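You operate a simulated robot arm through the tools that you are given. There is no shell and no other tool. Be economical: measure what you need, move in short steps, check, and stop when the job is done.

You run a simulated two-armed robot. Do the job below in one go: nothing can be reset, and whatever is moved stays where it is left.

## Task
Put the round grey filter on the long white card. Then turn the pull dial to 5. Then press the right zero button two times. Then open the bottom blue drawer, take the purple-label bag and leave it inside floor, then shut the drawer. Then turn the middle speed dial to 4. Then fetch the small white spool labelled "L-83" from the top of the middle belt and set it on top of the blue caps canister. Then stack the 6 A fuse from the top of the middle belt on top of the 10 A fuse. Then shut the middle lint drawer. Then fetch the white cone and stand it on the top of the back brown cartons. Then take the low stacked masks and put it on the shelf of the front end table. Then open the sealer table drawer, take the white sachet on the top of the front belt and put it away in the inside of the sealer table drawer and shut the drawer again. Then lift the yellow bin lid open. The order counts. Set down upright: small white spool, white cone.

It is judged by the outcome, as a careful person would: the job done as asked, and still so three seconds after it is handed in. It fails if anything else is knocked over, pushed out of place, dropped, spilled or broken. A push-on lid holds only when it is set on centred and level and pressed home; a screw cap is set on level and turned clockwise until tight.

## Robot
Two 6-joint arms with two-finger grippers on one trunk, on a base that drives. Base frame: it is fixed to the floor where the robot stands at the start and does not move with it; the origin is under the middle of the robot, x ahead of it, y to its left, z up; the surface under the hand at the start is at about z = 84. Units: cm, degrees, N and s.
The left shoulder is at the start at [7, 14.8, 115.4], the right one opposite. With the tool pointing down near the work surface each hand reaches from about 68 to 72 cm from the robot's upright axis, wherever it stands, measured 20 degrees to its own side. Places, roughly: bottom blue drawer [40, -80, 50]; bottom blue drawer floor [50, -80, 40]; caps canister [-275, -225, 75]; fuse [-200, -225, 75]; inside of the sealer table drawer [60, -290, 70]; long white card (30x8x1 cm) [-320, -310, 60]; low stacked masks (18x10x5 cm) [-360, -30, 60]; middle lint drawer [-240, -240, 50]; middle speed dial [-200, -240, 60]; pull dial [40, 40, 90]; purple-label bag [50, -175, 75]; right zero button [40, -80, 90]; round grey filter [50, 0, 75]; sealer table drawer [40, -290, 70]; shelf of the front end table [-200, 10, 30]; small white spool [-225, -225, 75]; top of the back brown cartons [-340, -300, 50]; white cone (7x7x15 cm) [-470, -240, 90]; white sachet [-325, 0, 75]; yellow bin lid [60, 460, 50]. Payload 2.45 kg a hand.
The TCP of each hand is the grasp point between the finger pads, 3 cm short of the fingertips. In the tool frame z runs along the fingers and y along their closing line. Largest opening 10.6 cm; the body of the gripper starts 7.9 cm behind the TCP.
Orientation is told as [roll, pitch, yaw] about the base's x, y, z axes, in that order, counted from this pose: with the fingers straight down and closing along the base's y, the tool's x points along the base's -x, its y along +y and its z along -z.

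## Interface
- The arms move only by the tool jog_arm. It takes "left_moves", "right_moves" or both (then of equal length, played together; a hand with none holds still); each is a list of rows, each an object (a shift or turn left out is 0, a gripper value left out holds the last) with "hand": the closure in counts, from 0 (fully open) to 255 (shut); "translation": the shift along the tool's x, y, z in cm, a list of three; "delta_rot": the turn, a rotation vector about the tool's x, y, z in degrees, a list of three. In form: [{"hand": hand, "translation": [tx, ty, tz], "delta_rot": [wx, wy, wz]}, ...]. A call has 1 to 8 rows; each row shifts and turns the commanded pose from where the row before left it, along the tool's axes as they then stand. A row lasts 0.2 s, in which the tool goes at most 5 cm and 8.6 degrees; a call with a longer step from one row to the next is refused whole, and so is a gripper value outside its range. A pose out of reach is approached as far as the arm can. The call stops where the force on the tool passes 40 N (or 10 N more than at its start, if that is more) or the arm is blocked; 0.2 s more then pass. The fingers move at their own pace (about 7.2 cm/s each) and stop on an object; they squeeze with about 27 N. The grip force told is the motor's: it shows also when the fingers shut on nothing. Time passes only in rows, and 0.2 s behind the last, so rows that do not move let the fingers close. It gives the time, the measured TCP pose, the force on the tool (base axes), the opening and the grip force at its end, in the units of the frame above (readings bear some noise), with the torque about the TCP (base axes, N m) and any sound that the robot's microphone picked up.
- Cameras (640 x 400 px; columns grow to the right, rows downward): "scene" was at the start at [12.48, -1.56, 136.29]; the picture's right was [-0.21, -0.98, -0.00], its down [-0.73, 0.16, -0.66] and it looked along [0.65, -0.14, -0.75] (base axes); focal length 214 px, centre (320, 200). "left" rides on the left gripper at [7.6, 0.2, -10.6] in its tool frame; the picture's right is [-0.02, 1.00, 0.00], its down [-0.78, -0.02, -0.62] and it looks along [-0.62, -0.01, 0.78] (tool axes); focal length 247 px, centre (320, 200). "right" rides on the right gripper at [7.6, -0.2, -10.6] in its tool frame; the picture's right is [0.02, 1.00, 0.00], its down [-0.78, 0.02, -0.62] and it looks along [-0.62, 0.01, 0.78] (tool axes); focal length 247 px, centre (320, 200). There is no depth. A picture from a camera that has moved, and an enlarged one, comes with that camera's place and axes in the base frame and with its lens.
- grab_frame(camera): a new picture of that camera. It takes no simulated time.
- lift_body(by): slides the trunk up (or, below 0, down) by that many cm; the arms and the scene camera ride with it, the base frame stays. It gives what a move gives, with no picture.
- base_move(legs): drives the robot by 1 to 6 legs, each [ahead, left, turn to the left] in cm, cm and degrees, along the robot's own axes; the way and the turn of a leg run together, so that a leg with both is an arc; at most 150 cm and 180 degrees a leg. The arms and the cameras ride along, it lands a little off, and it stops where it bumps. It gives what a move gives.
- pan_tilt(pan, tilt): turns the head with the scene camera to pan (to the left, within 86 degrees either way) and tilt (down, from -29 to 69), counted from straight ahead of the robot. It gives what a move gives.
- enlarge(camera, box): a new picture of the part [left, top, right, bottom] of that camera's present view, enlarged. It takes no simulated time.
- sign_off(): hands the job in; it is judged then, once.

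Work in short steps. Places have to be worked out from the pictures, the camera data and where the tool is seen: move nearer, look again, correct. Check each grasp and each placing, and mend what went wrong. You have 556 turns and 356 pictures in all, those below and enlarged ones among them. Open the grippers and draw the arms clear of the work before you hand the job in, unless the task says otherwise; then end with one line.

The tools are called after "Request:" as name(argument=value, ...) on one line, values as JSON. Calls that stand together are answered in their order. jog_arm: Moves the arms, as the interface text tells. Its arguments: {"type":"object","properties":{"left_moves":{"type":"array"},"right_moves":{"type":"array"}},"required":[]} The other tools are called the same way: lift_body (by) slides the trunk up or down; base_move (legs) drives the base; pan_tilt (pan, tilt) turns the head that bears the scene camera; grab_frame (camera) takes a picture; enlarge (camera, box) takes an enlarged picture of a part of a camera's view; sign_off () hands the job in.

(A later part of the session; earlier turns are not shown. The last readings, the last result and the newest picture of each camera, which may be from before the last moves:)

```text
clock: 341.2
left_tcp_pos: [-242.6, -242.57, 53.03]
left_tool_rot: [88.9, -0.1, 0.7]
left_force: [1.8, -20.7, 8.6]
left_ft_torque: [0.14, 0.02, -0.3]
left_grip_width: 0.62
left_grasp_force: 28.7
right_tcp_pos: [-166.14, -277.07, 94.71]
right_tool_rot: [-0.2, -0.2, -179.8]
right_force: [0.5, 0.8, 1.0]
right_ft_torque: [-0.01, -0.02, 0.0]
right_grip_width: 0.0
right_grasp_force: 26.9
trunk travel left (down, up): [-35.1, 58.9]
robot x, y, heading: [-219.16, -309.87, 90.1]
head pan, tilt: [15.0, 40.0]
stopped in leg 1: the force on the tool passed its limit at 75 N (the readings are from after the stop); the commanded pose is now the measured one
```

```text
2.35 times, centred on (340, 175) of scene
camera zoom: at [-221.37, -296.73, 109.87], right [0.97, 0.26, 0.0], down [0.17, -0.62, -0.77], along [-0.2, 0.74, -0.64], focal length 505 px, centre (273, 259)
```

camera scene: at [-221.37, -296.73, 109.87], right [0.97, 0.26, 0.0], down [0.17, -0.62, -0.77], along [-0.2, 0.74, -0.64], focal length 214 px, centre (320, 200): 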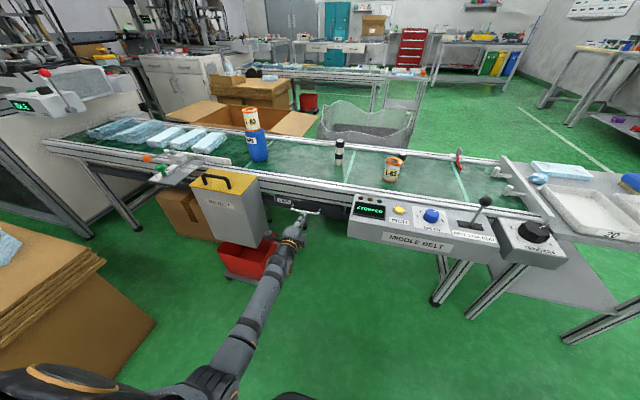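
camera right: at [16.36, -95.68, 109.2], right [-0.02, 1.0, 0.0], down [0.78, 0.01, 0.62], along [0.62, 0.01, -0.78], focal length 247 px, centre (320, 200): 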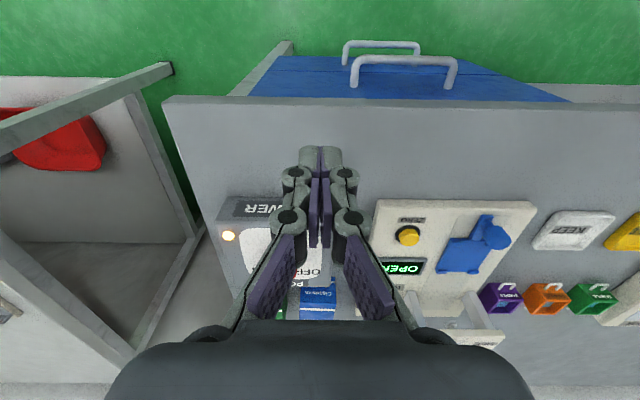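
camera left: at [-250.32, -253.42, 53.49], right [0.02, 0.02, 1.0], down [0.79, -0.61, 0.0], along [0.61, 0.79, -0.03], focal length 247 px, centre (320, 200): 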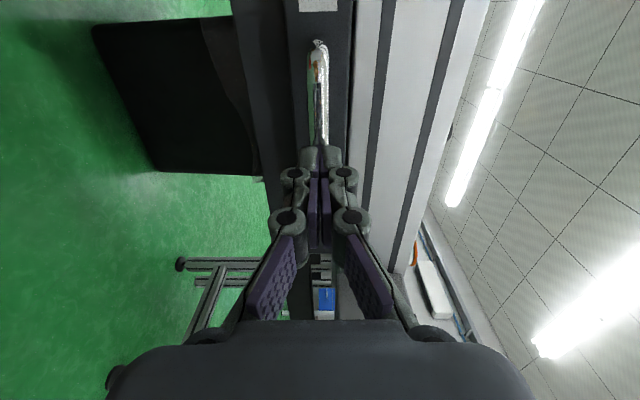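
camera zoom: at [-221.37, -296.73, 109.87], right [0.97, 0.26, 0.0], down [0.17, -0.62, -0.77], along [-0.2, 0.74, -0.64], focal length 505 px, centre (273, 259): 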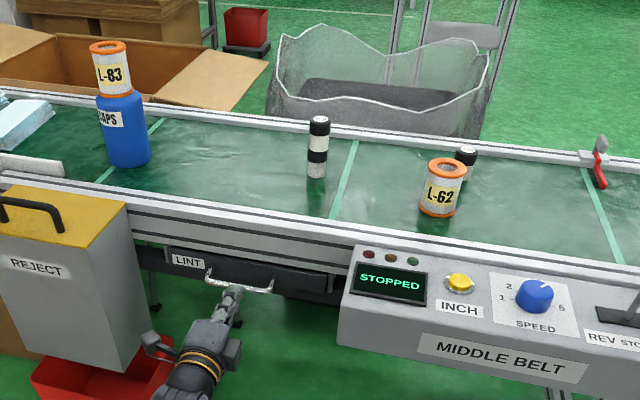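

The drawer is shut (display: STOPPED) and the stacks stand. Back off, raise, restore the hand, and turn west to look for the white cone.

Request:
base_move(legs=[[-14, 0, 0]])

Request:
lift_body(by=40)

Request:
jog_arm(left_moves=[{"delta_rot": [8.2, 0, 0]}, {"delta_rot": [8.2, 0, 0]}, {"delta_rot": [8.2, 0, 0]}, {"delta_rot": [8.2, 0, 0]}, {"delta_rot": [8.2, 0, 0]}, {"delta_rot": [8.2, 0, 0]}, {"delta_rot": [8.2, 0, 0]}, {"delta_rot": [8.2, 0, 0]}])

Request:
jog_arm(left_moves=[{"delta_rot": [8.2, 0, 0], "hand": 0}, {"delta_rot": [8.2, 0, 0]}, {"delta_rot": [6.5, 0, 0]}])

Request:
base_move(legs=[[0, 0, 90]])

Request:
pan_tilt(pan=-10, tilt=20)

Request:
grab_frame(camera="scene")

```text
clock: 342.6
left_tcp_pos: [-242.7, -256.84, 52.84]
left_tool_rot: [88.6, -0.1, 0.5]
left_force: [0.2, 0.0, -0.6]
left_ft_torque: [-0.03, 0.0, 0.0]
left_grip_width: 0.0
left_grasp_force: 28.5
right_tcp_pos: [-166.06, -291.31, 94.65]
right_tool_rot: [-0.2, -0.4, -180.1]
right_force: [-0.4, -0.1, -0.2]
right_ft_torque: [0.07, 0.04, 0.0]
right_grip_width: 0.0
right_grasp_force: 26.8
trunk travel left (down, up): [-35.1, 58.9]
robot x, y, heading: [-218.86, -324.06, 90.1]
head pan, tilt: [15.0, 40.0]
```

```text
clock: 346.4
left_tcp_pos: [-242.54, -256.71, 92.79]
left_tool_rot: [88.6, -0.1, 0.5]
left_force: [-0.3, 0.7, 0.3]
left_ft_torque: [0.0, 0.0, -0.04]
left_grip_width: 0.0
left_grasp_force: 28.5
right_tcp_pos: [-166.04, -291.26, 134.7]
right_tool_rot: [-0.1, -0.3, -180.0]
right_force: [-0.3, 0.2, 0.9]
right_ft_torque: [0.0, 0.02, 0.0]
right_grip_width: 0.0
right_grasp_force: 27.1
trunk travel left (down, up): [-75.1, 18.9]
robot x, y, heading: [-219.21, -324.13, 90.0]
head pan, tilt: [15.0, 40.0]
```

```text
clock: 348.2
left_tcp_pos: [-242.5, -256.58, 92.73]
left_tool_rot: [22.6, -0.1, 0.5]
left_force: [-0.3, 0.3, -0.2]
left_ft_torque: [0.04, 0.01, -0.01]
left_grip_width: 0.0
left_grasp_force: 28.7
right_tcp_pos: [-166.16, -291.06, 134.58]
right_tool_rot: [-0.1, -0.3, -180.0]
right_force: [-0.4, -1.0, -0.3]
right_ft_torque: [0.02, 0.01, -0.01]
right_grip_width: 0.0
right_grasp_force: 26.6
trunk travel left (down, up): [-75.1, 18.9]
robot x, y, heading: [-219.06, -324.35, 90.0]
head pan, tilt: [15.0, 40.0]
```

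```text
clock: 349.0
left_tcp_pos: [-242.53, -256.74, 92.77]
left_tool_rot: [0.0, 0.0, 0.5]
left_force: [0.1, 0.2, -0.3]
left_ft_torque: [0.01, -0.01, -0.03]
left_grip_width: 10.25
left_grasp_force: 0.0
right_tcp_pos: [-165.88, -291.19, 134.55]
right_tool_rot: [-0.1, -0.3, -180.0]
right_force: [0.6, 0.2, 0.3]
right_ft_torque: [0.02, 0.02, -0.01]
right_grip_width: 0.0
right_grasp_force: 26.8
trunk travel left (down, up): [-75.1, 18.9]
robot x, y, heading: [-219.23, -324.12, 89.9]
head pan, tilt: [15.0, 40.0]
```

```text
clock: 353.2
left_tcp_pos: [-286.5, -347.38, 92.72]
left_tool_rot: [0.1, -0.1, 90.4]
left_force: [-0.1, 0.8, 0.1]
left_ft_torque: [0.01, 0.02, 0.0]
left_grip_width: 10.59
left_grasp_force: 0.0
right_tcp_pos: [-251.68, -271.04, 134.67]
right_tool_rot: [-0.2, -0.3, -90.1]
right_force: [0.6, 0.9, -0.1]
right_ft_torque: [-0.01, 0.0, -0.02]
right_grip_width: 0.0
right_grasp_force: 26.7
trunk travel left (down, up): [-75.1, 18.9]
robot x, y, heading: [-218.9, -323.71, 180.0]
head pan, tilt: [15.0, 40.0]
```

```text
clock: 354.1
left_tcp_pos: [-286.34, -347.3, 92.91]
left_tool_rot: [0.1, -0.1, 90.2]
left_force: [-0.2, 0.5, -0.9]
left_ft_torque: [-0.02, 0.02, 0.01]
left_grip_width: 10.6
left_grasp_force: 0.0
right_tcp_pos: [-251.7, -271.05, 134.69]
right_tool_rot: [-0.1, -0.3, -90.2]
right_force: [1.0, 0.2, 0.2]
right_ft_torque: [-0.03, -0.03, -0.03]
right_grip_width: 0.0
right_grasp_force: 27.0
trunk travel left (down, up): [-75.1, 18.9]
robot x, y, heading: [-219.08, -324.22, 179.7]
head pan, tilt: [-10.0, 20.0]
```

```text
209 pictures are left
camera scene: at [-233.42, -322.33, 152.96], right [0.18, 0.98, 0.0], down [0.34, -0.06, -0.94], along [-0.92, 0.17, -0.34], focal length 214 px, centre (320, 200)
```

scene: 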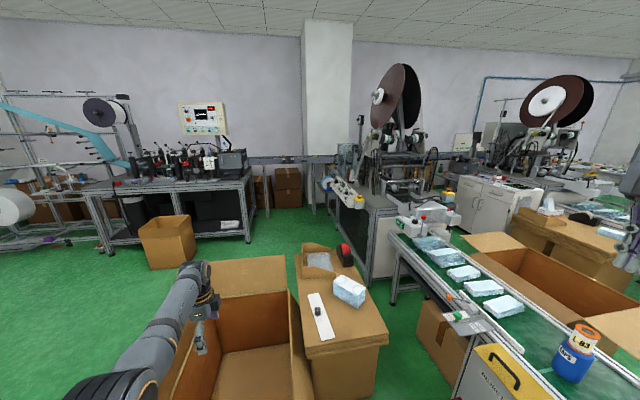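

Request:
enlarge(camera="scene", box=[310, 130, 470, 240])

Request:
enlarge(camera="scene", box=[100, 120, 260, 230])

```text
3.64 times, centred on (390, 185) of scene
camera zoom: at [-233.42, -322.33, 152.96], right [0.18, 0.98, 0.0], down [0.34, -0.06, -0.94], along [-0.92, 0.17, -0.34], focal length 780 px, centre (66, 254)
```

zoom: 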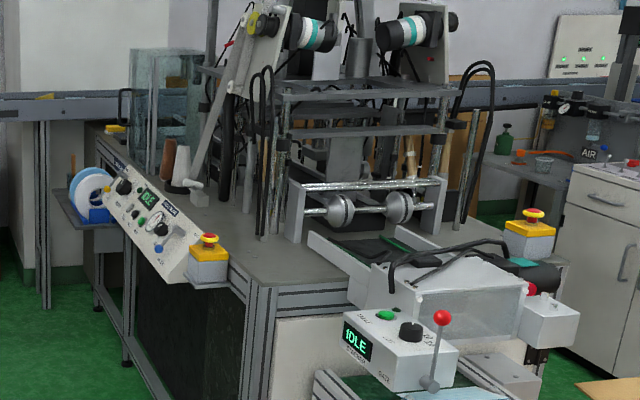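

```text
3.64 times, centred on (180, 175) of scene
camera zoom: at [-233.42, -322.33, 152.96], right [0.18, 0.98, 0.0], down [0.34, -0.06, -0.94], along [-0.92, 0.17, -0.34], focal length 780 px, centre (829, 291)
```

zoom: 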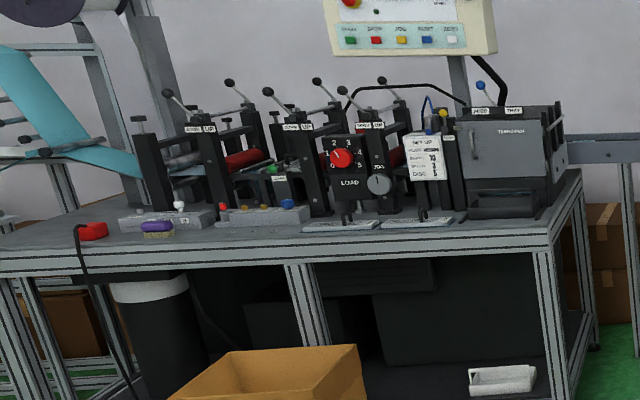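

The white cone stands on the reel bench behind its console, near [-475,-238], beside a brown one. I need a route around the cartons; look to the left (south-west).

Request:
pan_tilt(pan=55, tilt=25)

Request:
grab_frame(camera="scene")

Request:
grab_frame(camera="left")

```text
clock: 355.5
left_tcp_pos: [-286.45, -347.34, 92.88]
left_tool_rot: [0.0, -0.1, 90.2]
left_force: [0.9, -0.4, -0.1]
left_ft_torque: [0.0, 0.01, -0.01]
left_grip_width: 10.6
left_grasp_force: 0.0
right_tcp_pos: [-251.71, -271.0, 134.69]
right_tool_rot: [-0.1, -0.4, -90.2]
right_force: [0.3, 0.2, 0.3]
right_ft_torque: [-0.03, 0.02, -0.02]
right_grip_width: 0.02
right_grasp_force: 26.7
trunk travel left (down, up): [-75.1, 18.9]
robot x, y, heading: [-219.04, -324.13, 179.7]
head pan, tilt: [55.0, 25.0]
```

```text
206 pictures are left
camera scene: at [-229.58, -331.49, 152.16], right [-0.82, 0.58, 0.0], down [0.24, 0.34, -0.91], along [-0.52, -0.74, -0.42], focal length 214 px, centre (320, 200)
```

scene: 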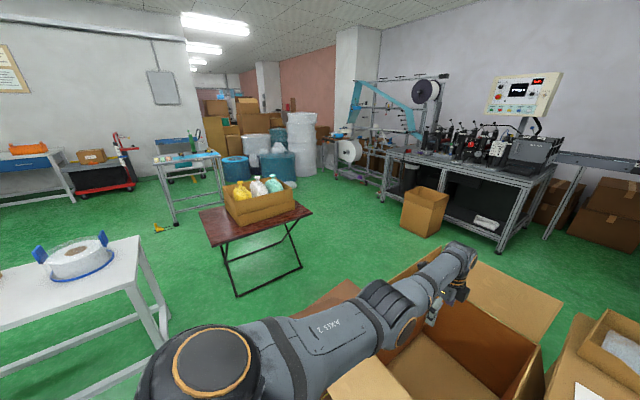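

```text
205 pictures are left
camera left: at [-286.66, -355.17, 103.43], right [-1.0, 0.02, 0.0], down [0.01, 0.78, 0.62], along [0.01, 0.62, -0.78], focal length 247 px, centre (320, 200)
```

left: 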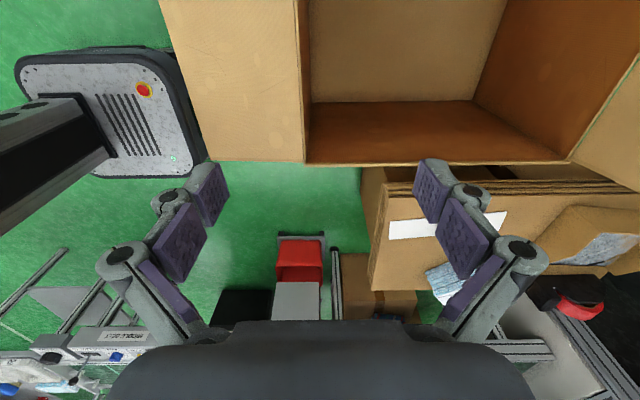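

Plan: pass south of the cartons at y≈-436 (between the strapped drum and the folding table), then north on the far side. Raise the trunk fully first.

Request:
lift_body(by=18)

Request:
base_move(legs=[[-18, 0, 0], [0, 110, 0]])

Request:
pan_tilt(pan=-5, tilt=35)

Request:
grab_frame(camera="scene")

```text
clock: 357.5
left_tcp_pos: [-286.59, -347.4, 110.64]
left_tool_rot: [0.1, -0.1, 90.2]
left_force: [0.2, -1.0, -0.3]
left_ft_torque: [0.0, -0.02, 0.04]
left_grip_width: 10.62
left_grasp_force: 0.1
right_tcp_pos: [-251.73, -271.01, 152.71]
right_tool_rot: [-0.1, -0.3, -90.2]
right_force: [0.3, -0.6, -0.5]
right_ft_torque: [0.02, 0.02, 0.0]
right_grip_width: 0.0
right_grasp_force: 27.7
trunk travel left (down, up): [-93.1, 0.9]
robot x, y, heading: [-219.07, -324.53, 180.0]
head pan, tilt: [55.0, 25.0]
```

```text
clock: 364.0
left_tcp_pos: [-268.19, -454.4, 110.89]
left_tool_rot: [0.1, 0.1, 94.8]
left_force: [-0.4, 0.8, -0.5]
left_ft_torque: [-0.01, -0.01, -0.01]
left_grip_width: 10.59
left_grasp_force: 0.1
right_tcp_pos: [-239.68, -375.48, 152.55]
right_tool_rot: [-0.1, -0.4, -85.8]
right_force: [0.8, 0.8, -0.3]
right_ft_torque: [-0.09, 0.01, 0.03]
right_grip_width: 0.0
right_grasp_force: 27.2
trunk travel left (down, up): [-93.1, 0.9]
robot x, y, heading: [-203.17, -425.97, -175.8]
head pan, tilt: [55.0, 25.0]
stopped in leg 2: the robot was blocked; the commanded pose is now the measured one
```

```text
clock: 365.3
left_tcp_pos: [-268.24, -454.64, 110.79]
left_tool_rot: [0.0, -0.1, 94.8]
left_force: [0.2, -0.9, -1.3]
left_ft_torque: [0.0, -0.03, -0.01]
left_grip_width: 10.61
left_grasp_force: 0.1
right_tcp_pos: [-239.83, -375.82, 152.63]
right_tool_rot: [-0.3, -0.4, -85.7]
right_force: [1.1, 0.6, 0.4]
right_ft_torque: [0.01, 0.04, 0.02]
right_grip_width: 0.0
right_grasp_force: 27.0
trunk travel left (down, up): [-93.1, 0.9]
robot x, y, heading: [-203.13, -426.06, -175.7]
head pan, tilt: [-5.0, 35.0]
```

```text
204 pictures are left
camera scene: at [-217.03, -426.29, 168.59], right [0.01, 1.0, 0.0], down [0.57, -0.01, -0.82], along [-0.82, 0.01, -0.57], focal length 214 px, centre (320, 200)
```

scene: 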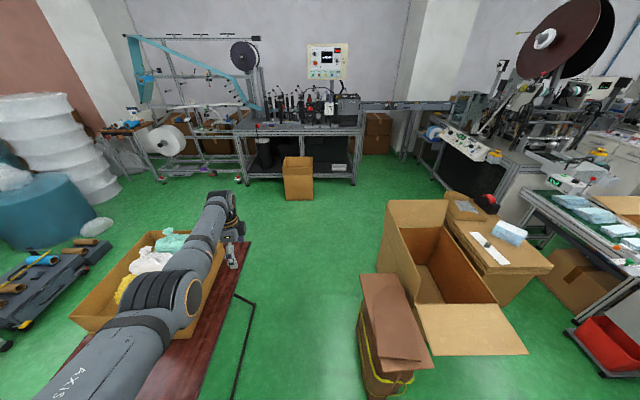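

Blocked by the white table behind; the passage ahead is y -474…-403. Move ahead first, straighten, then shift left.

Request:
base_move(legs=[[12, 0, 0], [22, 0, -4.2], [0, 8, 0]])

Request:
grab_frame(camera="scene")

```text
clock: 368.5
left_tcp_pos: [-303.85, -458.31, 110.99]
left_tool_rot: [0.1, 0.3, 90.4]
left_force: [0.1, 1.7, 0.3]
left_ft_torque: [-0.08, 0.03, 0.03]
left_grip_width: 10.58
left_grasp_force: 0.2
right_tcp_pos: [-269.16, -381.61, 152.23]
right_tool_rot: [-0.3, -0.8, -90.1]
right_force: [0.6, 0.1, 0.4]
right_ft_torque: [-0.09, 0.06, 0.0]
right_grip_width: 0.0
right_grasp_force: 26.8
trunk travel left (down, up): [-93.1, 0.9]
robot x, y, heading: [-236.66, -436.32, 179.8]
head pan, tilt: [-5.0, 35.0]
```

```text
203 pictures are left
camera scene: at [-250.41, -433.58, 168.6], right [0.09, 1.0, -0.01], down [0.57, -0.06, -0.82], along [-0.82, 0.07, -0.57], focal length 214 px, centre (320, 200)
```

scene: 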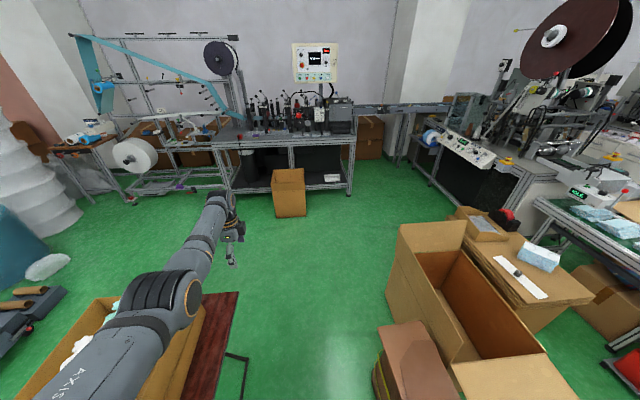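

Path ahead is clear. Drive west to x≈-410, then sideways north.

Request:
base_move(legs=[[120, 0, 0], [54, 0, 0], [0, -50, 0]])

Request:
pan_tilt(pan=-60, tilt=25)

Request:
grab_frame(camera="scene")

```text
clock: 379.8
left_tcp_pos: [-477.2, -410.97, 110.67]
left_tool_rot: [0.0, -0.2, 91.1]
left_force: [0.4, -0.1, -0.3]
left_ft_torque: [0.0, 0.03, 0.0]
left_grip_width: 10.61
left_grasp_force: 0.0
right_tcp_pos: [-443.84, -334.29, 152.69]
right_tool_rot: [-0.2, -0.2, -89.3]
right_force: [-0.6, 0.7, 0.4]
right_ft_torque: [0.0, -0.01, 0.0]
right_grip_width: 0.0
right_grasp_force: 27.2
trunk travel left (down, up): [-93.1, 0.9]
robot x, y, heading: [-410.05, -386.38, -179.5]
head pan, tilt: [-5.0, 35.0]
```

```text
clock: 381.0
left_tcp_pos: [-477.27, -410.74, 110.67]
left_tool_rot: [0.0, -0.3, 91.2]
left_force: [0.6, -0.4, -0.5]
left_ft_torque: [0.01, -0.02, 0.01]
left_grip_width: 10.57
left_grasp_force: 0.1
right_tcp_pos: [-443.75, -334.04, 152.64]
right_tool_rot: [-0.2, -0.3, -89.3]
right_force: [-0.6, 0.2, -0.1]
right_ft_torque: [0.03, 0.01, 0.02]
right_grip_width: 0.0
right_grasp_force: 26.5
trunk travel left (down, up): [-93.1, 0.9]
robot x, y, heading: [-409.79, -386.55, -179.3]
head pan, tilt: [-60.0, 25.0]
```

```text
202 pictures are left
camera scene: at [-420.16, -378.64, 170.16], right [0.86, 0.51, 0.0], down [0.22, -0.36, -0.91], along [-0.46, 0.78, -0.42], focal length 214 px, centre (320, 200)
```

scene: 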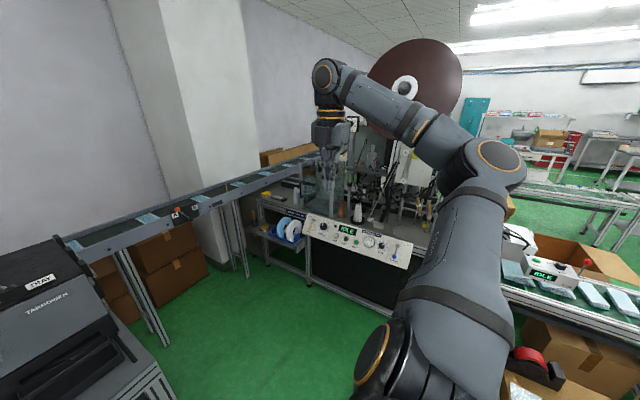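

Request:
enlarge(camera="scene", box=[260, 130, 440, 290])

```text
2.50 times, centred on (350, 210) of scene
camera zoom: at [-420.16, -378.64, 170.16], right [0.86, 0.51, 0.0], down [0.22, -0.36, -0.91], along [-0.46, 0.78, -0.42], focal length 536 px, centre (245, 175)
```

zoom: 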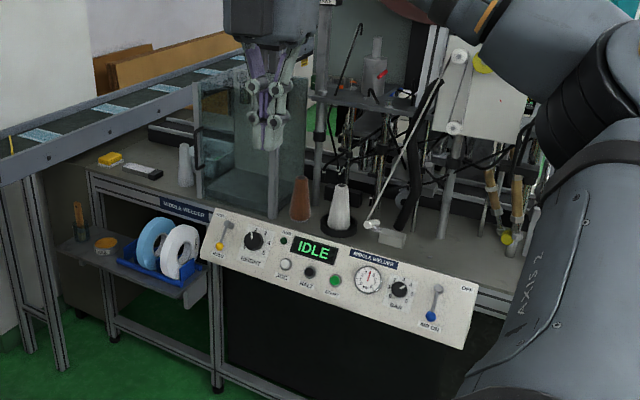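

White cone ≈[-468,-239], base z≈85, top ≈100, on the bench between a brown cone (-481) and a rod base. Turn to face it and approach part way.

Request:
base_move(legs=[[0, 0, -90.5], [0, 34, 0], [55, 0, 0]])

Request:
pan_tilt(pan=5, tilt=40)

Request:
grab_frame(camera="scene")

Request:
grab_frame(camera="left")

```text
clock: 389.9
left_tcp_pos: [-468.99, -263.96, 110.88]
left_tool_rot: [0.1, -0.2, 1.2]
left_force: [-0.9, -0.5, 0.4]
left_ft_torque: [0.01, 0.01, -0.02]
left_grip_width: 10.61
left_grasp_force: 0.1
right_tcp_pos: [-392.37, -297.61, 152.72]
right_tool_rot: [-0.2, -0.3, -179.4]
right_force: [-1.1, -0.4, 0.3]
right_ft_torque: [0.03, -0.01, -0.02]
right_grip_width: 0.0
right_grasp_force: 26.8
trunk travel left (down, up): [-93.1, 0.9]
robot x, y, heading: [-444.46, -330.46, 90.8]
head pan, tilt: [-60.0, 25.0]
```

```text
clock: 391.2
left_tcp_pos: [-469.03, -263.84, 110.81]
left_tool_rot: [0.0, -0.2, 1.1]
left_force: [-0.1, 0.4, -0.1]
left_ft_torque: [-0.02, -0.01, -0.02]
left_grip_width: 10.6
left_grasp_force: 0.1
right_tcp_pos: [-392.24, -297.41, 152.61]
right_tool_rot: [-0.2, -0.2, -179.3]
right_force: [0.7, -0.7, 0.3]
right_ft_torque: [0.03, -0.01, -0.01]
right_grip_width: 0.0
right_grasp_force: 27.3
trunk travel left (down, up): [-93.1, 0.9]
robot x, y, heading: [-444.87, -330.92, 90.8]
head pan, tilt: [5.0, 40.0]
```

```text
200 pictures are left
camera scene: at [-445.99, -317.32, 167.83], right [1.0, 0.1, 0.0], down [0.06, -0.64, -0.77], along [-0.07, 0.76, -0.64], focal length 214 px, centre (320, 200)
```

scene: 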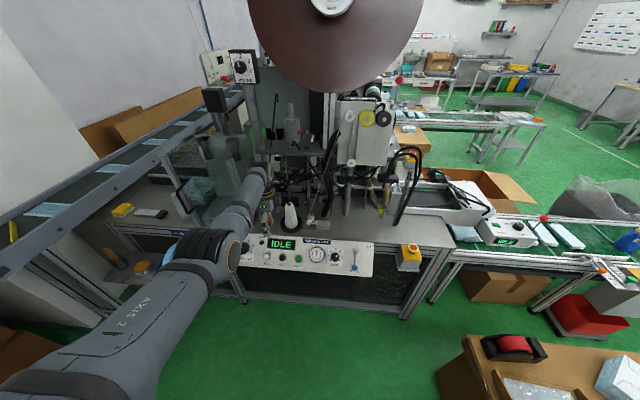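

```text
199 pictures are left
camera left: at [-476.81, -263.93, 121.43], right [0.0, 1.0, 0.0], down [0.78, 0.0, 0.62], along [0.62, 0.0, -0.78], focal length 247 px, centre (320, 200)
```

left: 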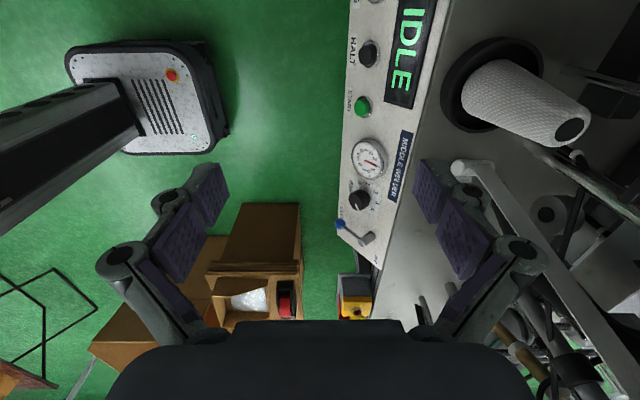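

Cone axis at ≈[-468,-240.8], standing in a dark dish. Move 12 cm nearer and look again.

Request:
base_move(legs=[[12, 0, -0.8]])

Request:
grab_frame(camera="left")

Request:
enlarge(camera="scene", box=[220, 150, 380, 290])

```text
clock: 392.4
left_tcp_pos: [-468.11, -252.03, 111.1]
left_tool_rot: [0.2, -0.3, 0.2]
left_force: [-0.2, -0.5, 0.9]
left_ft_torque: [0.08, -0.03, -0.02]
left_grip_width: 10.58
left_grasp_force: 0.1
right_tcp_pos: [-391.74, -286.85, 152.88]
right_tool_rot: [-0.4, -0.2, 179.6]
right_force: [-0.9, -0.5, 0.6]
right_ft_torque: [0.07, -0.03, 0.02]
right_grip_width: 0.0
right_grasp_force: 26.6
trunk travel left (down, up): [-93.1, 0.9]
robot x, y, heading: [-445.12, -318.92, 89.5]
head pan, tilt: [5.0, 40.0]
```

```text
198 pictures are left
camera left: at [-475.85, -251.95, 121.7], right [0.02, 1.0, 0.0], down [0.78, -0.02, 0.62], along [0.62, -0.01, -0.78], focal length 247 px, centre (320, 200)
```

left: 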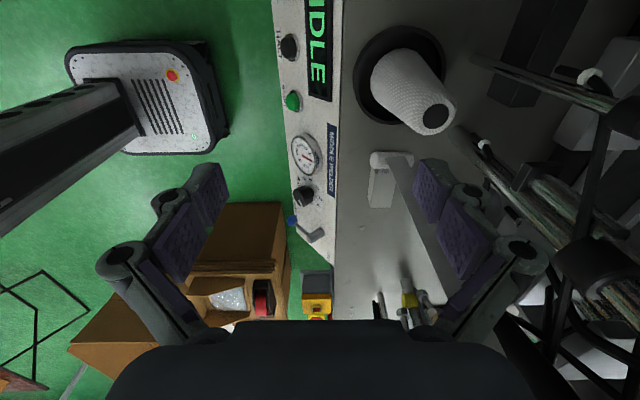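

```text
2.86 times, centred on (300, 220) of scene
camera zoom: at [-445.84, -305.98, 167.89], right [1.0, 0.08, 0.0], down [0.05, -0.64, -0.77], along [-0.06, 0.77, -0.64], focal length 613 px, centre (377, 143)
```

zoom: 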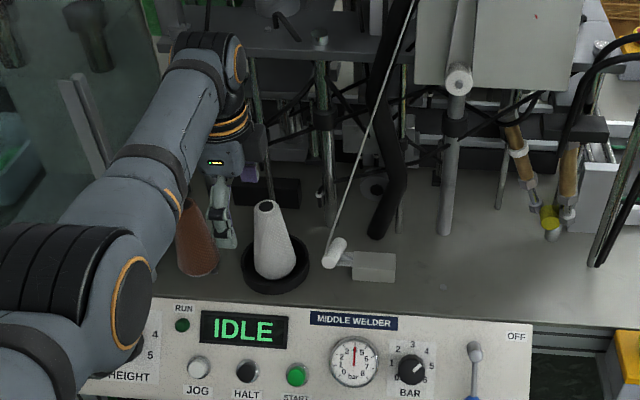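

There are vertical poles ~9 cm behind the cone, so I turn the hand so it closes along x with the camera toward me (yaw +90).

Request:
jog_arm(left_moves=[{"delta_rot": [0, 0, -8.2]}, {"delta_rot": [0, 0, -8.2]}, {"delta_rot": [0, 0, -8.2]}, {"delta_rot": [0, 0, -8.2]}, {"delta_rot": [0, 0, -8.2]}, {"delta_rot": [0, 0, -8.2]}, {"delta_rot": [0, 0, -8.2]}, {"delta_rot": [0, 0, -8.2]}])

Request:
jog_arm(left_moves=[{"delta_rot": [0, 0, -8.2]}, {"delta_rot": [0, 0, -8.2]}, {"delta_rot": [0, 0, -7.6]}])

Request:
grab_frame(camera="left")

```text
clock: 394.2
left_tcp_pos: [-467.93, -251.53, 110.65]
left_tool_rot: [-0.2, 0.0, 66.0]
left_force: [-0.4, 0.8, 0.5]
left_ft_torque: [-0.02, -0.02, -0.01]
left_grip_width: 10.61
left_grasp_force: 0.0
right_tcp_pos: [-391.9, -286.37, 152.64]
right_tool_rot: [-0.2, -0.4, 179.7]
right_force: [0.4, -0.5, -0.5]
right_ft_torque: [0.02, 0.0, -0.01]
right_grip_width: 0.01
right_grasp_force: 27.6
trunk travel left (down, up): [-93.1, 0.9]
robot x, y, heading: [-445.07, -318.75, 89.9]
head pan, tilt: [5.0, 40.0]
```

```text
clock: 395.1
left_tcp_pos: [-468.03, -251.56, 110.77]
left_tool_rot: [-0.2, -0.1, 89.9]
left_force: [0.2, -0.2, 0.5]
left_ft_torque: [0.02, -0.01, 0.02]
left_grip_width: 10.61
left_grasp_force: 0.1
right_tcp_pos: [-391.88, -286.39, 152.57]
right_tool_rot: [-0.2, -0.3, 179.8]
right_force: [0.6, 0.3, 0.4]
right_ft_torque: [-0.01, 0.02, -0.02]
right_grip_width: 0.0
right_grasp_force: 27.0
trunk travel left (down, up): [-93.1, 0.9]
robot x, y, heading: [-445.21, -318.86, 89.8]
head pan, tilt: [5.0, 40.0]
```

```text
196 pictures are left
camera left: at [-468.33, -259.28, 121.41], right [-1.0, 0.02, 0.0], down [0.02, 0.78, 0.62], along [0.02, 0.62, -0.78], focal length 247 px, centre (320, 200)
```

left: 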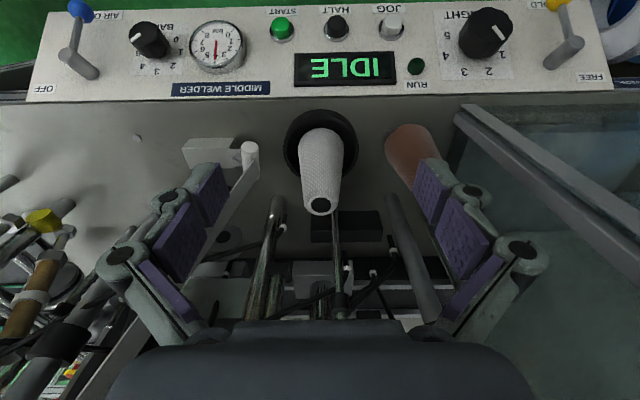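

Cone at ≈[-468.2,-241.6]. Drive 10 cm ahead (hand stays above the cone's top), then check.

Request:
base_move(legs=[[9.8, 0, 0]])

Request:
grab_frame(camera="left")

```text
clock: 396.2
left_tcp_pos: [-467.95, -242.5, 111.17]
left_tool_rot: [-0.1, -0.4, 89.7]
left_force: [0.4, -1.4, 0.2]
left_ft_torque: [0.08, 0.01, 0.0]
left_grip_width: 10.62
left_grasp_force: 0.1
right_tcp_pos: [-391.84, -277.55, 152.86]
right_tool_rot: [-0.6, -0.3, 179.7]
right_force: [0.0, -1.7, 0.1]
right_ft_torque: [0.08, 0.02, 0.01]
right_grip_width: 0.0
right_grasp_force: 26.9
trunk travel left (down, up): [-93.1, 0.9]
robot x, y, heading: [-444.93, -309.38, 89.6]
head pan, tilt: [5.0, 40.0]
```

```text
195 pictures are left
camera left: at [-468.27, -250.31, 121.82], right [-1.0, 0.02, 0.0], down [0.02, 0.78, 0.63], along [0.02, 0.63, -0.78], focal length 247 px, centre (320, 200)
```

left: 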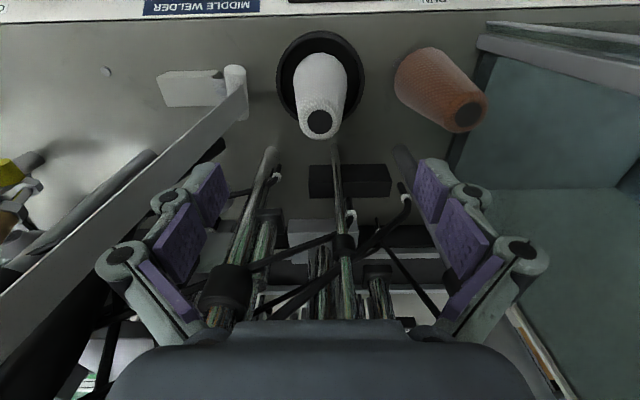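

Aligned (cone y≈-242). Narrow the opening and lower the trunk 9 cm, then look.

Request:
jog_arm(left_moves=[{"hand": 65}, {"hand": 65}])

Request:
lift_body(by=-9)

Request:
grab_frame(camera="left")

```text
clock: 396.8
left_tcp_pos: [-467.91, -242.18, 111.0]
left_tool_rot: [-0.2, -0.2, 89.8]
left_force: [0.6, -0.4, 0.1]
left_ft_torque: [0.03, 0.0, 0.01]
left_grip_width: 7.89
left_grasp_force: 0.0
right_tcp_pos: [-391.69, -277.23, 152.72]
right_tool_rot: [-0.4, -0.4, 179.7]
right_force: [-0.1, -1.0, 0.1]
right_ft_torque: [0.04, -0.03, 0.03]
right_grip_width: 0.0
right_grasp_force: 26.6
trunk travel left (down, up): [-93.1, 0.9]
robot x, y, heading: [-444.74, -309.13, 89.7]
head pan, tilt: [5.0, 40.0]
```

```text
clock: 398.0
left_tcp_pos: [-468.0, -241.89, 101.83]
left_tool_rot: [-0.2, 0.1, 89.8]
left_force: [1.0, -1.4, -0.2]
left_ft_torque: [0.02, -0.02, 0.02]
left_grip_width: 7.9
left_grasp_force: 0.1
right_tcp_pos: [-391.76, -276.73, 143.77]
right_tool_rot: [-0.2, -0.3, 179.8]
right_force: [-0.3, 0.4, 0.6]
right_ft_torque: [0.02, 0.0, 0.01]
right_grip_width: 0.0
right_grasp_force: 27.3
trunk travel left (down, up): [-84.1, 9.9]
robot x, y, heading: [-444.98, -309.21, 89.7]
head pan, tilt: [5.0, 40.0]
```

```text
194 pictures are left
camera left: at [-468.28, -249.64, 112.45], right [-1.0, 0.02, 0.0], down [0.02, 0.78, 0.62], along [0.02, 0.62, -0.78], focal length 247 px, centre (320, 200)
```

left: 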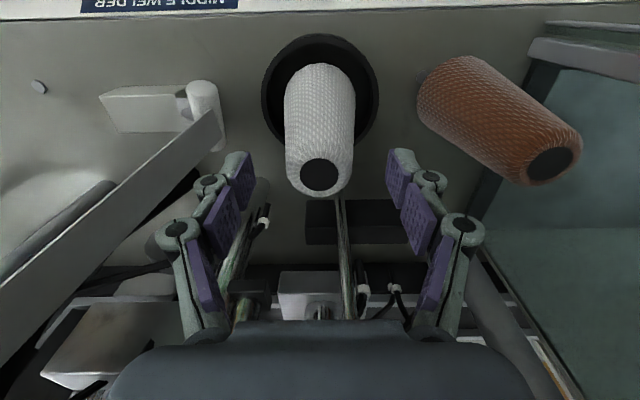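

Good clearance. Lower 7.5 cm more and close.

Request:
lift_body(by=-7.5)

Request:
jog_arm(left_moves=[{"hand": 255}, {"hand": 255}, {"hand": 255}])

Request:
grab_frame(camera="left")

```text
clock: 399.2
left_tcp_pos: [-467.96, -241.74, 94.32]
left_tool_rot: [-0.3, -0.1, 89.7]
left_force: [-0.2, -0.7, 0.0]
left_ft_torque: [0.04, -0.01, -0.01]
left_grip_width: 7.9
left_grasp_force: 0.0
right_tcp_pos: [-391.73, -276.67, 136.19]
right_tool_rot: [-0.2, -0.3, 179.7]
right_force: [0.0, 0.5, 0.1]
right_ft_torque: [0.0, 0.01, 0.01]
right_grip_width: 0.02
right_grasp_force: 27.2
trunk travel left (down, up): [-76.6, 17.4]
robot x, y, heading: [-444.63, -309.25, 89.8]
head pan, tilt: [5.0, 40.0]
```

```text
clock: 400.0
left_tcp_pos: [-467.9, -241.87, 94.3]
left_tool_rot: [-0.2, -0.1, 89.9]
left_force: [0.6, 0.4, 2.5]
left_ft_torque: [-0.03, -0.11, -0.01]
left_grip_width: 5.84
left_grasp_force: 26.9
right_tcp_pos: [-391.71, -276.63, 136.19]
right_tool_rot: [-0.2, -0.3, 179.7]
right_force: [-0.2, -0.6, -0.3]
right_ft_torque: [-0.04, 0.03, -0.03]
right_grip_width: 0.0
right_grasp_force: 27.5
trunk travel left (down, up): [-76.6, 17.4]
robot x, y, heading: [-445.04, -309.38, 89.6]
head pan, tilt: [5.0, 40.0]
```

```text
193 pictures are left
camera left: at [-468.25, -249.6, 104.96], right [-1.0, 0.03, 0.0], down [0.02, 0.78, 0.62], along [0.02, 0.62, -0.78], focal length 247 px, centre (320, 200)
```

left: 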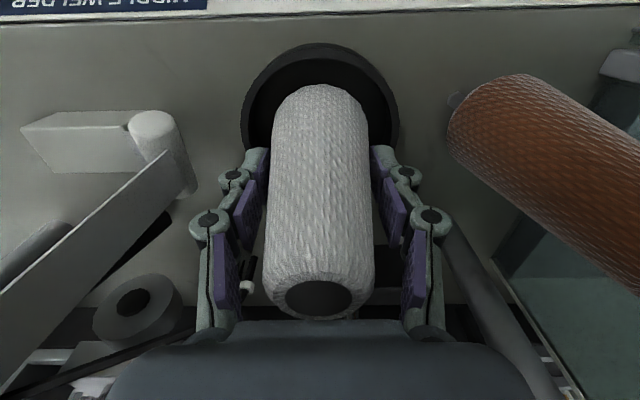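

Gripped (5.8 cm). Lift straight up by 16 cm.

Request:
lift_body(by=16)

Request:
grab_frame(camera="left")

Request:
enlarge(camera="scene", box=[220, 130, 380, 270])

```text
clock: 401.8
left_tcp_pos: [-467.88, -241.7, 110.18]
left_tool_rot: [-0.3, 0.0, 89.8]
left_force: [-0.5, 0.4, -3.0]
left_ft_torque: [-0.02, 0.02, -0.02]
left_grip_width: 5.87
left_grasp_force: 27.6
right_tcp_pos: [-391.72, -276.45, 152.14]
right_tool_rot: [-0.2, -0.3, 179.7]
right_force: [0.7, 0.2, 0.3]
right_ft_torque: [-0.03, 0.01, 0.02]
right_grip_width: 0.0
right_grasp_force: 26.6
trunk travel left (down, up): [-92.6, 1.4]
robot x, y, heading: [-444.96, -308.89, 89.6]
head pan, tilt: [5.0, 40.0]
```

```text
192 pictures are left
camera left: at [-468.29, -249.54, 120.87], right [-1.0, 0.02, 0.0], down [0.02, 0.78, 0.62], along [0.02, 0.62, -0.78], focal length 247 px, centre (320, 200)
```

left: 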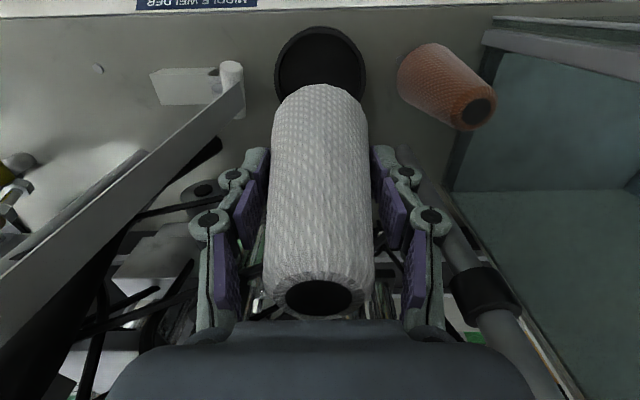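

```text
2.86 times, centred on (300, 200) of scene
camera zoom: at [-445.79, -295.58, 167.32], right [1.0, 0.08, 0.0], down [0.05, -0.64, -0.77], along [-0.06, 0.76, -0.64], focal length 613 px, centre (377, 200)
```

zoom: 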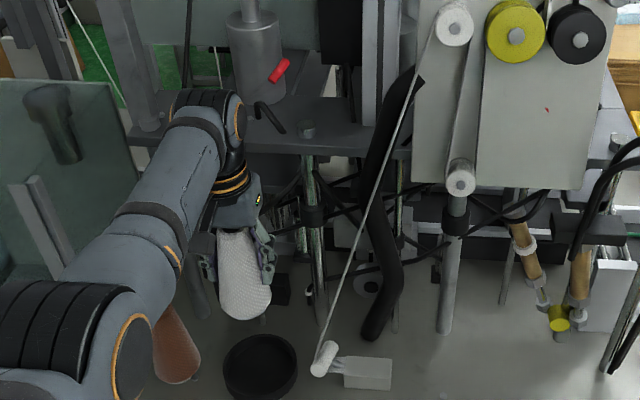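

The cone hangs freely. Retrace: back out, shift right, turn west at the open spot, and return by the south passage to the cartons' east side.

Request:
base_move(legs=[[-40, 0, 0], [-36, -34, 0], [0, 0, 90]])

Request:
pan_tilt(pan=30, tilt=40)

Request:
grab_frame(camera="scene")

```text
clock: 410.6
left_tcp_pos: [-477.1, -408.61, 110.24]
left_tool_rot: [-0.2, 0.0, -179.2]
left_force: [0.0, 0.6, -1.7]
left_ft_torque: [0.02, -0.02, 0.0]
left_grip_width: 5.86
left_grasp_force: 26.8
right_tcp_pos: [-443.68, -331.86, 152.09]
right_tool_rot: [-0.2, -0.3, -89.3]
right_force: [-0.9, 0.2, 0.1]
right_ft_torque: [-0.02, -0.04, -0.04]
right_grip_width: 0.02
right_grasp_force: 27.6
trunk travel left (down, up): [-92.6, 1.4]
robot x, y, heading: [-410.21, -384.36, -179.4]
head pan, tilt: [5.0, 40.0]
```

```text
clock: 411.5
left_tcp_pos: [-477.14, -408.69, 110.19]
left_tool_rot: [-0.2, -0.1, -179.2]
left_force: [0.2, 0.4, -2.5]
left_ft_torque: [-0.02, -0.03, 0.0]
left_grip_width: 5.84
left_grasp_force: 27.2
right_tcp_pos: [-443.7, -331.86, 152.23]
right_tool_rot: [-0.1, -0.3, -89.3]
right_force: [-0.9, -0.3, -0.2]
right_ft_torque: [-0.02, -0.01, 0.01]
right_grip_width: 0.0
right_grasp_force: 26.5
trunk travel left (down, up): [-92.6, 1.4]
robot x, y, heading: [-409.79, -384.71, -179.2]
head pan, tilt: [30.0, 40.0]
```

```text
190 pictures are left
camera scene: at [-422.74, -388.79, 167.32], right [-0.51, 0.86, 0.0], down [0.55, 0.33, -0.77], along [-0.66, -0.39, -0.64], focal length 214 px, centre (320, 200)
```

scene: 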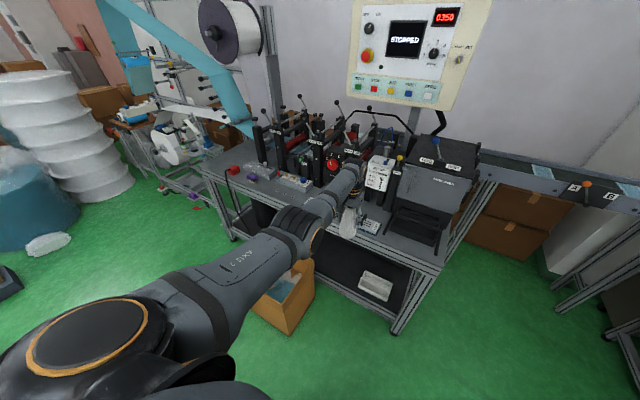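

All clear. Shift to the passage and back up east.

Request:
base_move(legs=[[0, 51, -0.8], [-120, 0, 0], [-53, 0, 0]])

Request:
pan_tilt(pan=-30, tilt=45)

Request:
grab_frame(camera="scene")

```text
clock: 423.0
left_tcp_pos: [-302.57, -459.81, 110.1]
left_tool_rot: [-0.3, 0.1, 179.4]
left_force: [-0.9, -0.3, -3.3]
left_ft_torque: [-0.01, -0.02, 0.03]
left_grip_width: 5.83
left_grasp_force: 27.1
right_tcp_pos: [-267.43, -383.91, 152.12]
right_tool_rot: [-0.1, -0.2, -90.7]
right_force: [-0.1, 0.6, 0.1]
right_ft_torque: [0.03, -0.04, -0.02]
right_grip_width: 0.0
right_grasp_force: 27.3
trunk travel left (down, up): [-92.6, 1.4]
robot x, y, heading: [-234.8, -437.34, 179.2]
head pan, tilt: [30.0, 40.0]
```

```text
clock: 424.3
left_tcp_pos: [-302.44, -459.85, 110.16]
left_tool_rot: [-0.2, 0.0, 179.5]
left_force: [-0.3, 0.4, -2.9]
left_ft_torque: [0.0, -0.01, 0.01]
left_grip_width: 5.81
left_grasp_force: 27.5
right_tcp_pos: [-267.24, -383.81, 152.15]
right_tool_rot: [-0.2, -0.3, -90.7]
right_force: [-0.1, -1.1, -0.3]
right_ft_torque: [-0.02, -0.01, -0.03]
right_grip_width: 0.01
right_grasp_force: 26.9
trunk travel left (down, up): [-92.6, 1.4]
robot x, y, heading: [-234.88, -436.95, 179.1]
head pan, tilt: [-30.0, 45.0]
```

```text
189 pictures are left
camera scene: at [-247.17, -432.89, 166.59], right [0.51, 0.86, 0.0], down [0.61, -0.36, -0.71], along [-0.61, 0.36, -0.71], focal length 214 px, centre (320, 200)
```

scene: 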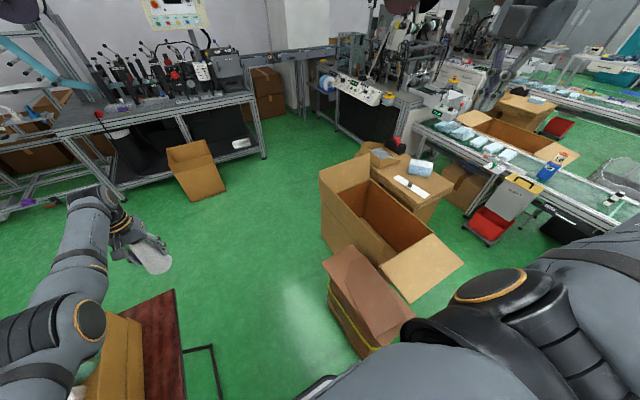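

Back out diagonally past the drum, then go north.

Request:
base_move(legs=[[-31, -18, 0.8], [0, -118, 0]])

Request:
pan_tilt(pan=0, tilt=40)

Request:
grab_frame(camera="scene")

```text
clock: 425.7
left_tcp_pos: [-291.29, -451.73, 109.74]
left_tool_rot: [-0.5, 0.3, 178.1]
left_force: [0.2, -0.2, -3.7]
left_ft_torque: [0.07, 0.01, -0.02]
left_grip_width: 5.83
left_grasp_force: 26.9
right_tcp_pos: [-254.38, -376.7, 152.31]
right_tool_rot: [-0.1, 0.0, -92.1]
right_force: [0.3, -0.8, 0.4]
right_ft_torque: [0.06, -0.03, 0.02]
right_grip_width: 0.0
right_grasp_force: 26.5
trunk travel left (down, up): [-92.6, 1.4]
robot x, y, heading: [-223.56, -430.01, 177.9]
head pan, tilt: [-30.0, 45.0]
stopped in leg 1: the robot was blocked; the commanded pose is now the measured one
```

```text
clock: 426.7
left_tcp_pos: [-291.11, -450.69, 110.23]
left_tool_rot: [-0.2, 0.0, 178.0]
left_force: [0.2, 0.3, -2.6]
left_ft_torque: [-0.02, 0.02, -0.01]
left_grip_width: 5.81
left_grasp_force: 27.4
right_tcp_pos: [-253.75, -375.6, 152.04]
right_tool_rot: [-0.3, -0.5, -92.2]
right_force: [0.7, 1.2, -0.1]
right_ft_torque: [-0.04, 0.03, -0.02]
right_grip_width: 0.03
right_grasp_force: 27.1
trunk travel left (down, up): [-92.6, 1.4]
robot x, y, heading: [-222.6, -430.17, 177.9]
head pan, tilt: [0.0, 40.0]
```

```text
188 pictures are left
camera scene: at [-236.58, -429.12, 167.34], right [0.04, 1.0, 0.0], down [0.64, -0.03, -0.77], along [-0.77, 0.03, -0.64], focal length 214 px, centre (320, 200)
```

scene: 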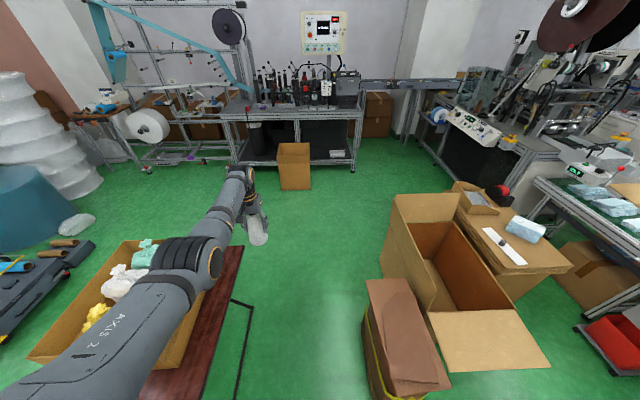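

The white table's corner blocks the rear. Go forward a bit, turn 14° left so the body slants through, and back out along that line.

Request:
base_move(legs=[[13, 0, 0], [0, 0, 14], [-38, 0, 0]])

Request:
grab_frame(camera="scene")

```text
clock: 430.8
left_tcp_pos: [-259.39, -458.29, 109.94]
left_tool_rot: [-0.2, 0.3, -168.2]
left_force: [0.0, -0.5, -3.2]
left_ft_torque: [0.03, -0.08, -0.02]
left_grip_width: 5.81
left_grasp_force: 27.4
right_tcp_pos: [-241.31, -376.53, 152.17]
right_tool_rot: [-0.1, -0.3, -78.4]
right_force: [-0.8, 0.7, 0.0]
right_ft_torque: [-0.03, -0.03, -0.01]
right_grip_width: 0.0
right_grasp_force: 27.2
trunk travel left (down, up): [-92.6, 1.4]
robot x, y, heading: [-198.17, -421.86, -168.5]
head pan, tilt: [0.0, 40.0]
```

```text
187 pictures are left
camera scene: at [-211.91, -424.45, 167.29], right [-0.2, 0.98, 0.0], down [0.63, 0.13, -0.76], along [-0.75, -0.15, -0.65], focal length 214 px, centre (320, 200)
```

scene: 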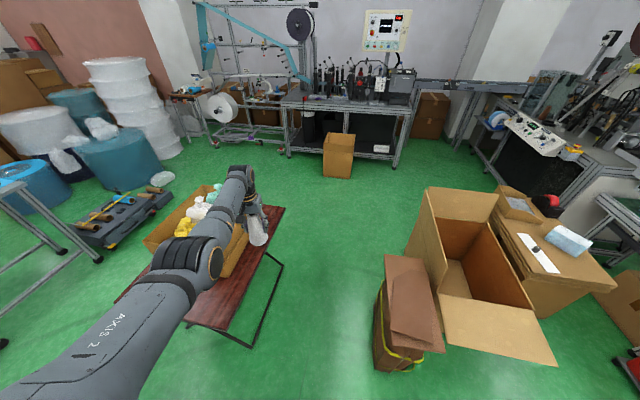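

Out. Go north to the cartons' east side, turn to heading ~167°.

Request:
base_move(legs=[[0, -118, 0], [0, 0, -24.5]])

Request:
grab_frame(camera="scene")

```text
clock: 438.1
left_tcp_pos: [-291.75, -312.68, 110.01]
left_tool_rot: [-0.3, 0.1, 166.7]
left_force: [-0.2, 0.0, -2.5]
left_ft_torque: [0.01, -0.02, -0.01]
left_grip_width: 5.81
left_grasp_force: 26.8
right_tcp_pos: [-240.46, -246.71, 152.31]
right_tool_rot: [-0.2, -0.3, -103.6]
right_force: [0.3, -0.6, 0.0]
right_ft_torque: [0.04, 0.02, 0.01]
right_grip_width: 0.0
right_grasp_force: 27.3
trunk travel left (down, up): [-92.6, 1.4]
robot x, y, heading: [-220.86, -305.2, 166.6]
head pan, tilt: [0.0, 40.0]
```

```text
186 pictures are left
camera scene: at [-234.28, -302.55, 167.32], right [0.24, 0.97, 0.0], down [0.63, -0.15, -0.77], along [-0.74, 0.18, -0.64], focal length 214 px, centre (320, 200)
```

scene: 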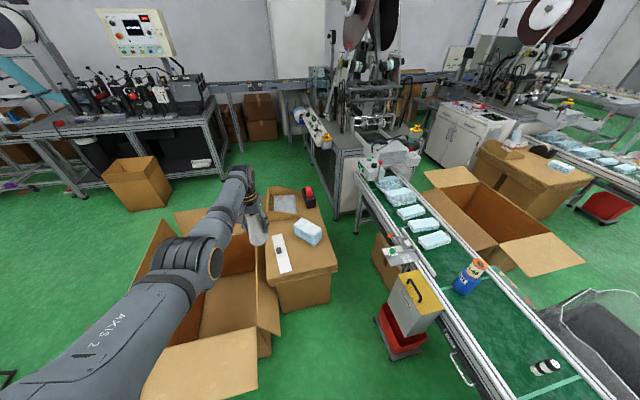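

Target spot ≈[-311.5,-292] on the carton top. Move there with the base.

Request:
base_move(legs=[[0, -15.6, 0], [23.8, 0, 0]])

Request:
lift_body(by=-30)

Request:
grab_frame(camera="left")

Request:
grab_frame(camera="scene")

```text
clock: 440.8
left_tcp_pos: [-310.69, -292.18, 110.24]
left_tool_rot: [-0.2, -0.1, 166.7]
left_force: [0.8, -0.3, -1.7]
left_ft_torque: [0.0, 0.03, -0.01]
left_grip_width: 5.81
left_grasp_force: 27.5
right_tcp_pos: [-259.43, -225.95, 152.33]
right_tool_rot: [-0.4, -0.3, -103.6]
right_force: [0.9, -0.3, -0.6]
right_ft_torque: [-0.03, 0.02, 0.02]
right_grip_width: 0.03
right_grasp_force: 27.4
trunk travel left (down, up): [-92.6, 1.4]
robot x, y, heading: [-240.33, -284.94, 166.3]
head pan, tilt: [0.0, 40.0]
```

```text
clock: 443.8
left_tcp_pos: [-311.13, -291.95, 80.15]
left_tool_rot: [-0.2, 0.2, 166.6]
left_force: [-0.4, 0.1, -1.2]
left_ft_torque: [-0.02, 0.0, -0.05]
left_grip_width: 5.79
left_grasp_force: 27.6
right_tcp_pos: [-259.76, -225.72, 122.21]
right_tool_rot: [-0.3, -0.3, -103.6]
right_force: [-0.4, 0.4, -0.2]
right_ft_torque: [0.0, 0.02, -0.01]
right_grip_width: 0.0
right_grasp_force: 27.1
trunk travel left (down, up): [-62.6, 31.4]
robot x, y, heading: [-240.31, -284.83, 166.4]
head pan, tilt: [0.0, 40.0]
```

```text
185 pictures are left
camera left: at [-303.81, -294.1, 90.79], right [-0.25, -0.97, 0.0], down [-0.76, 0.2, 0.62], along [-0.6, 0.16, -0.79], focal length 247 px, centre (320, 200)
```

left: 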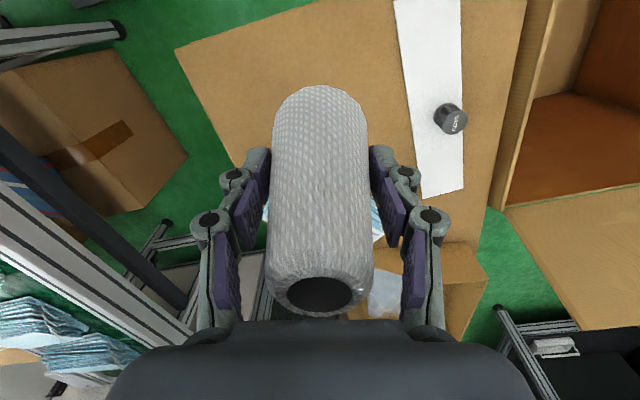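

```text
184 pictures are left
camera scene: at [-253.58, -281.68, 137.33], right [0.23, 0.97, 0.0], down [0.63, -0.15, -0.77], along [-0.74, 0.18, -0.64], focal length 214 px, centre (320, 200)
```

scene: 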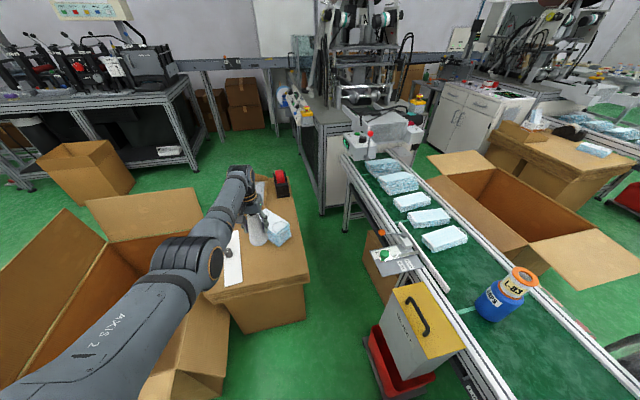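

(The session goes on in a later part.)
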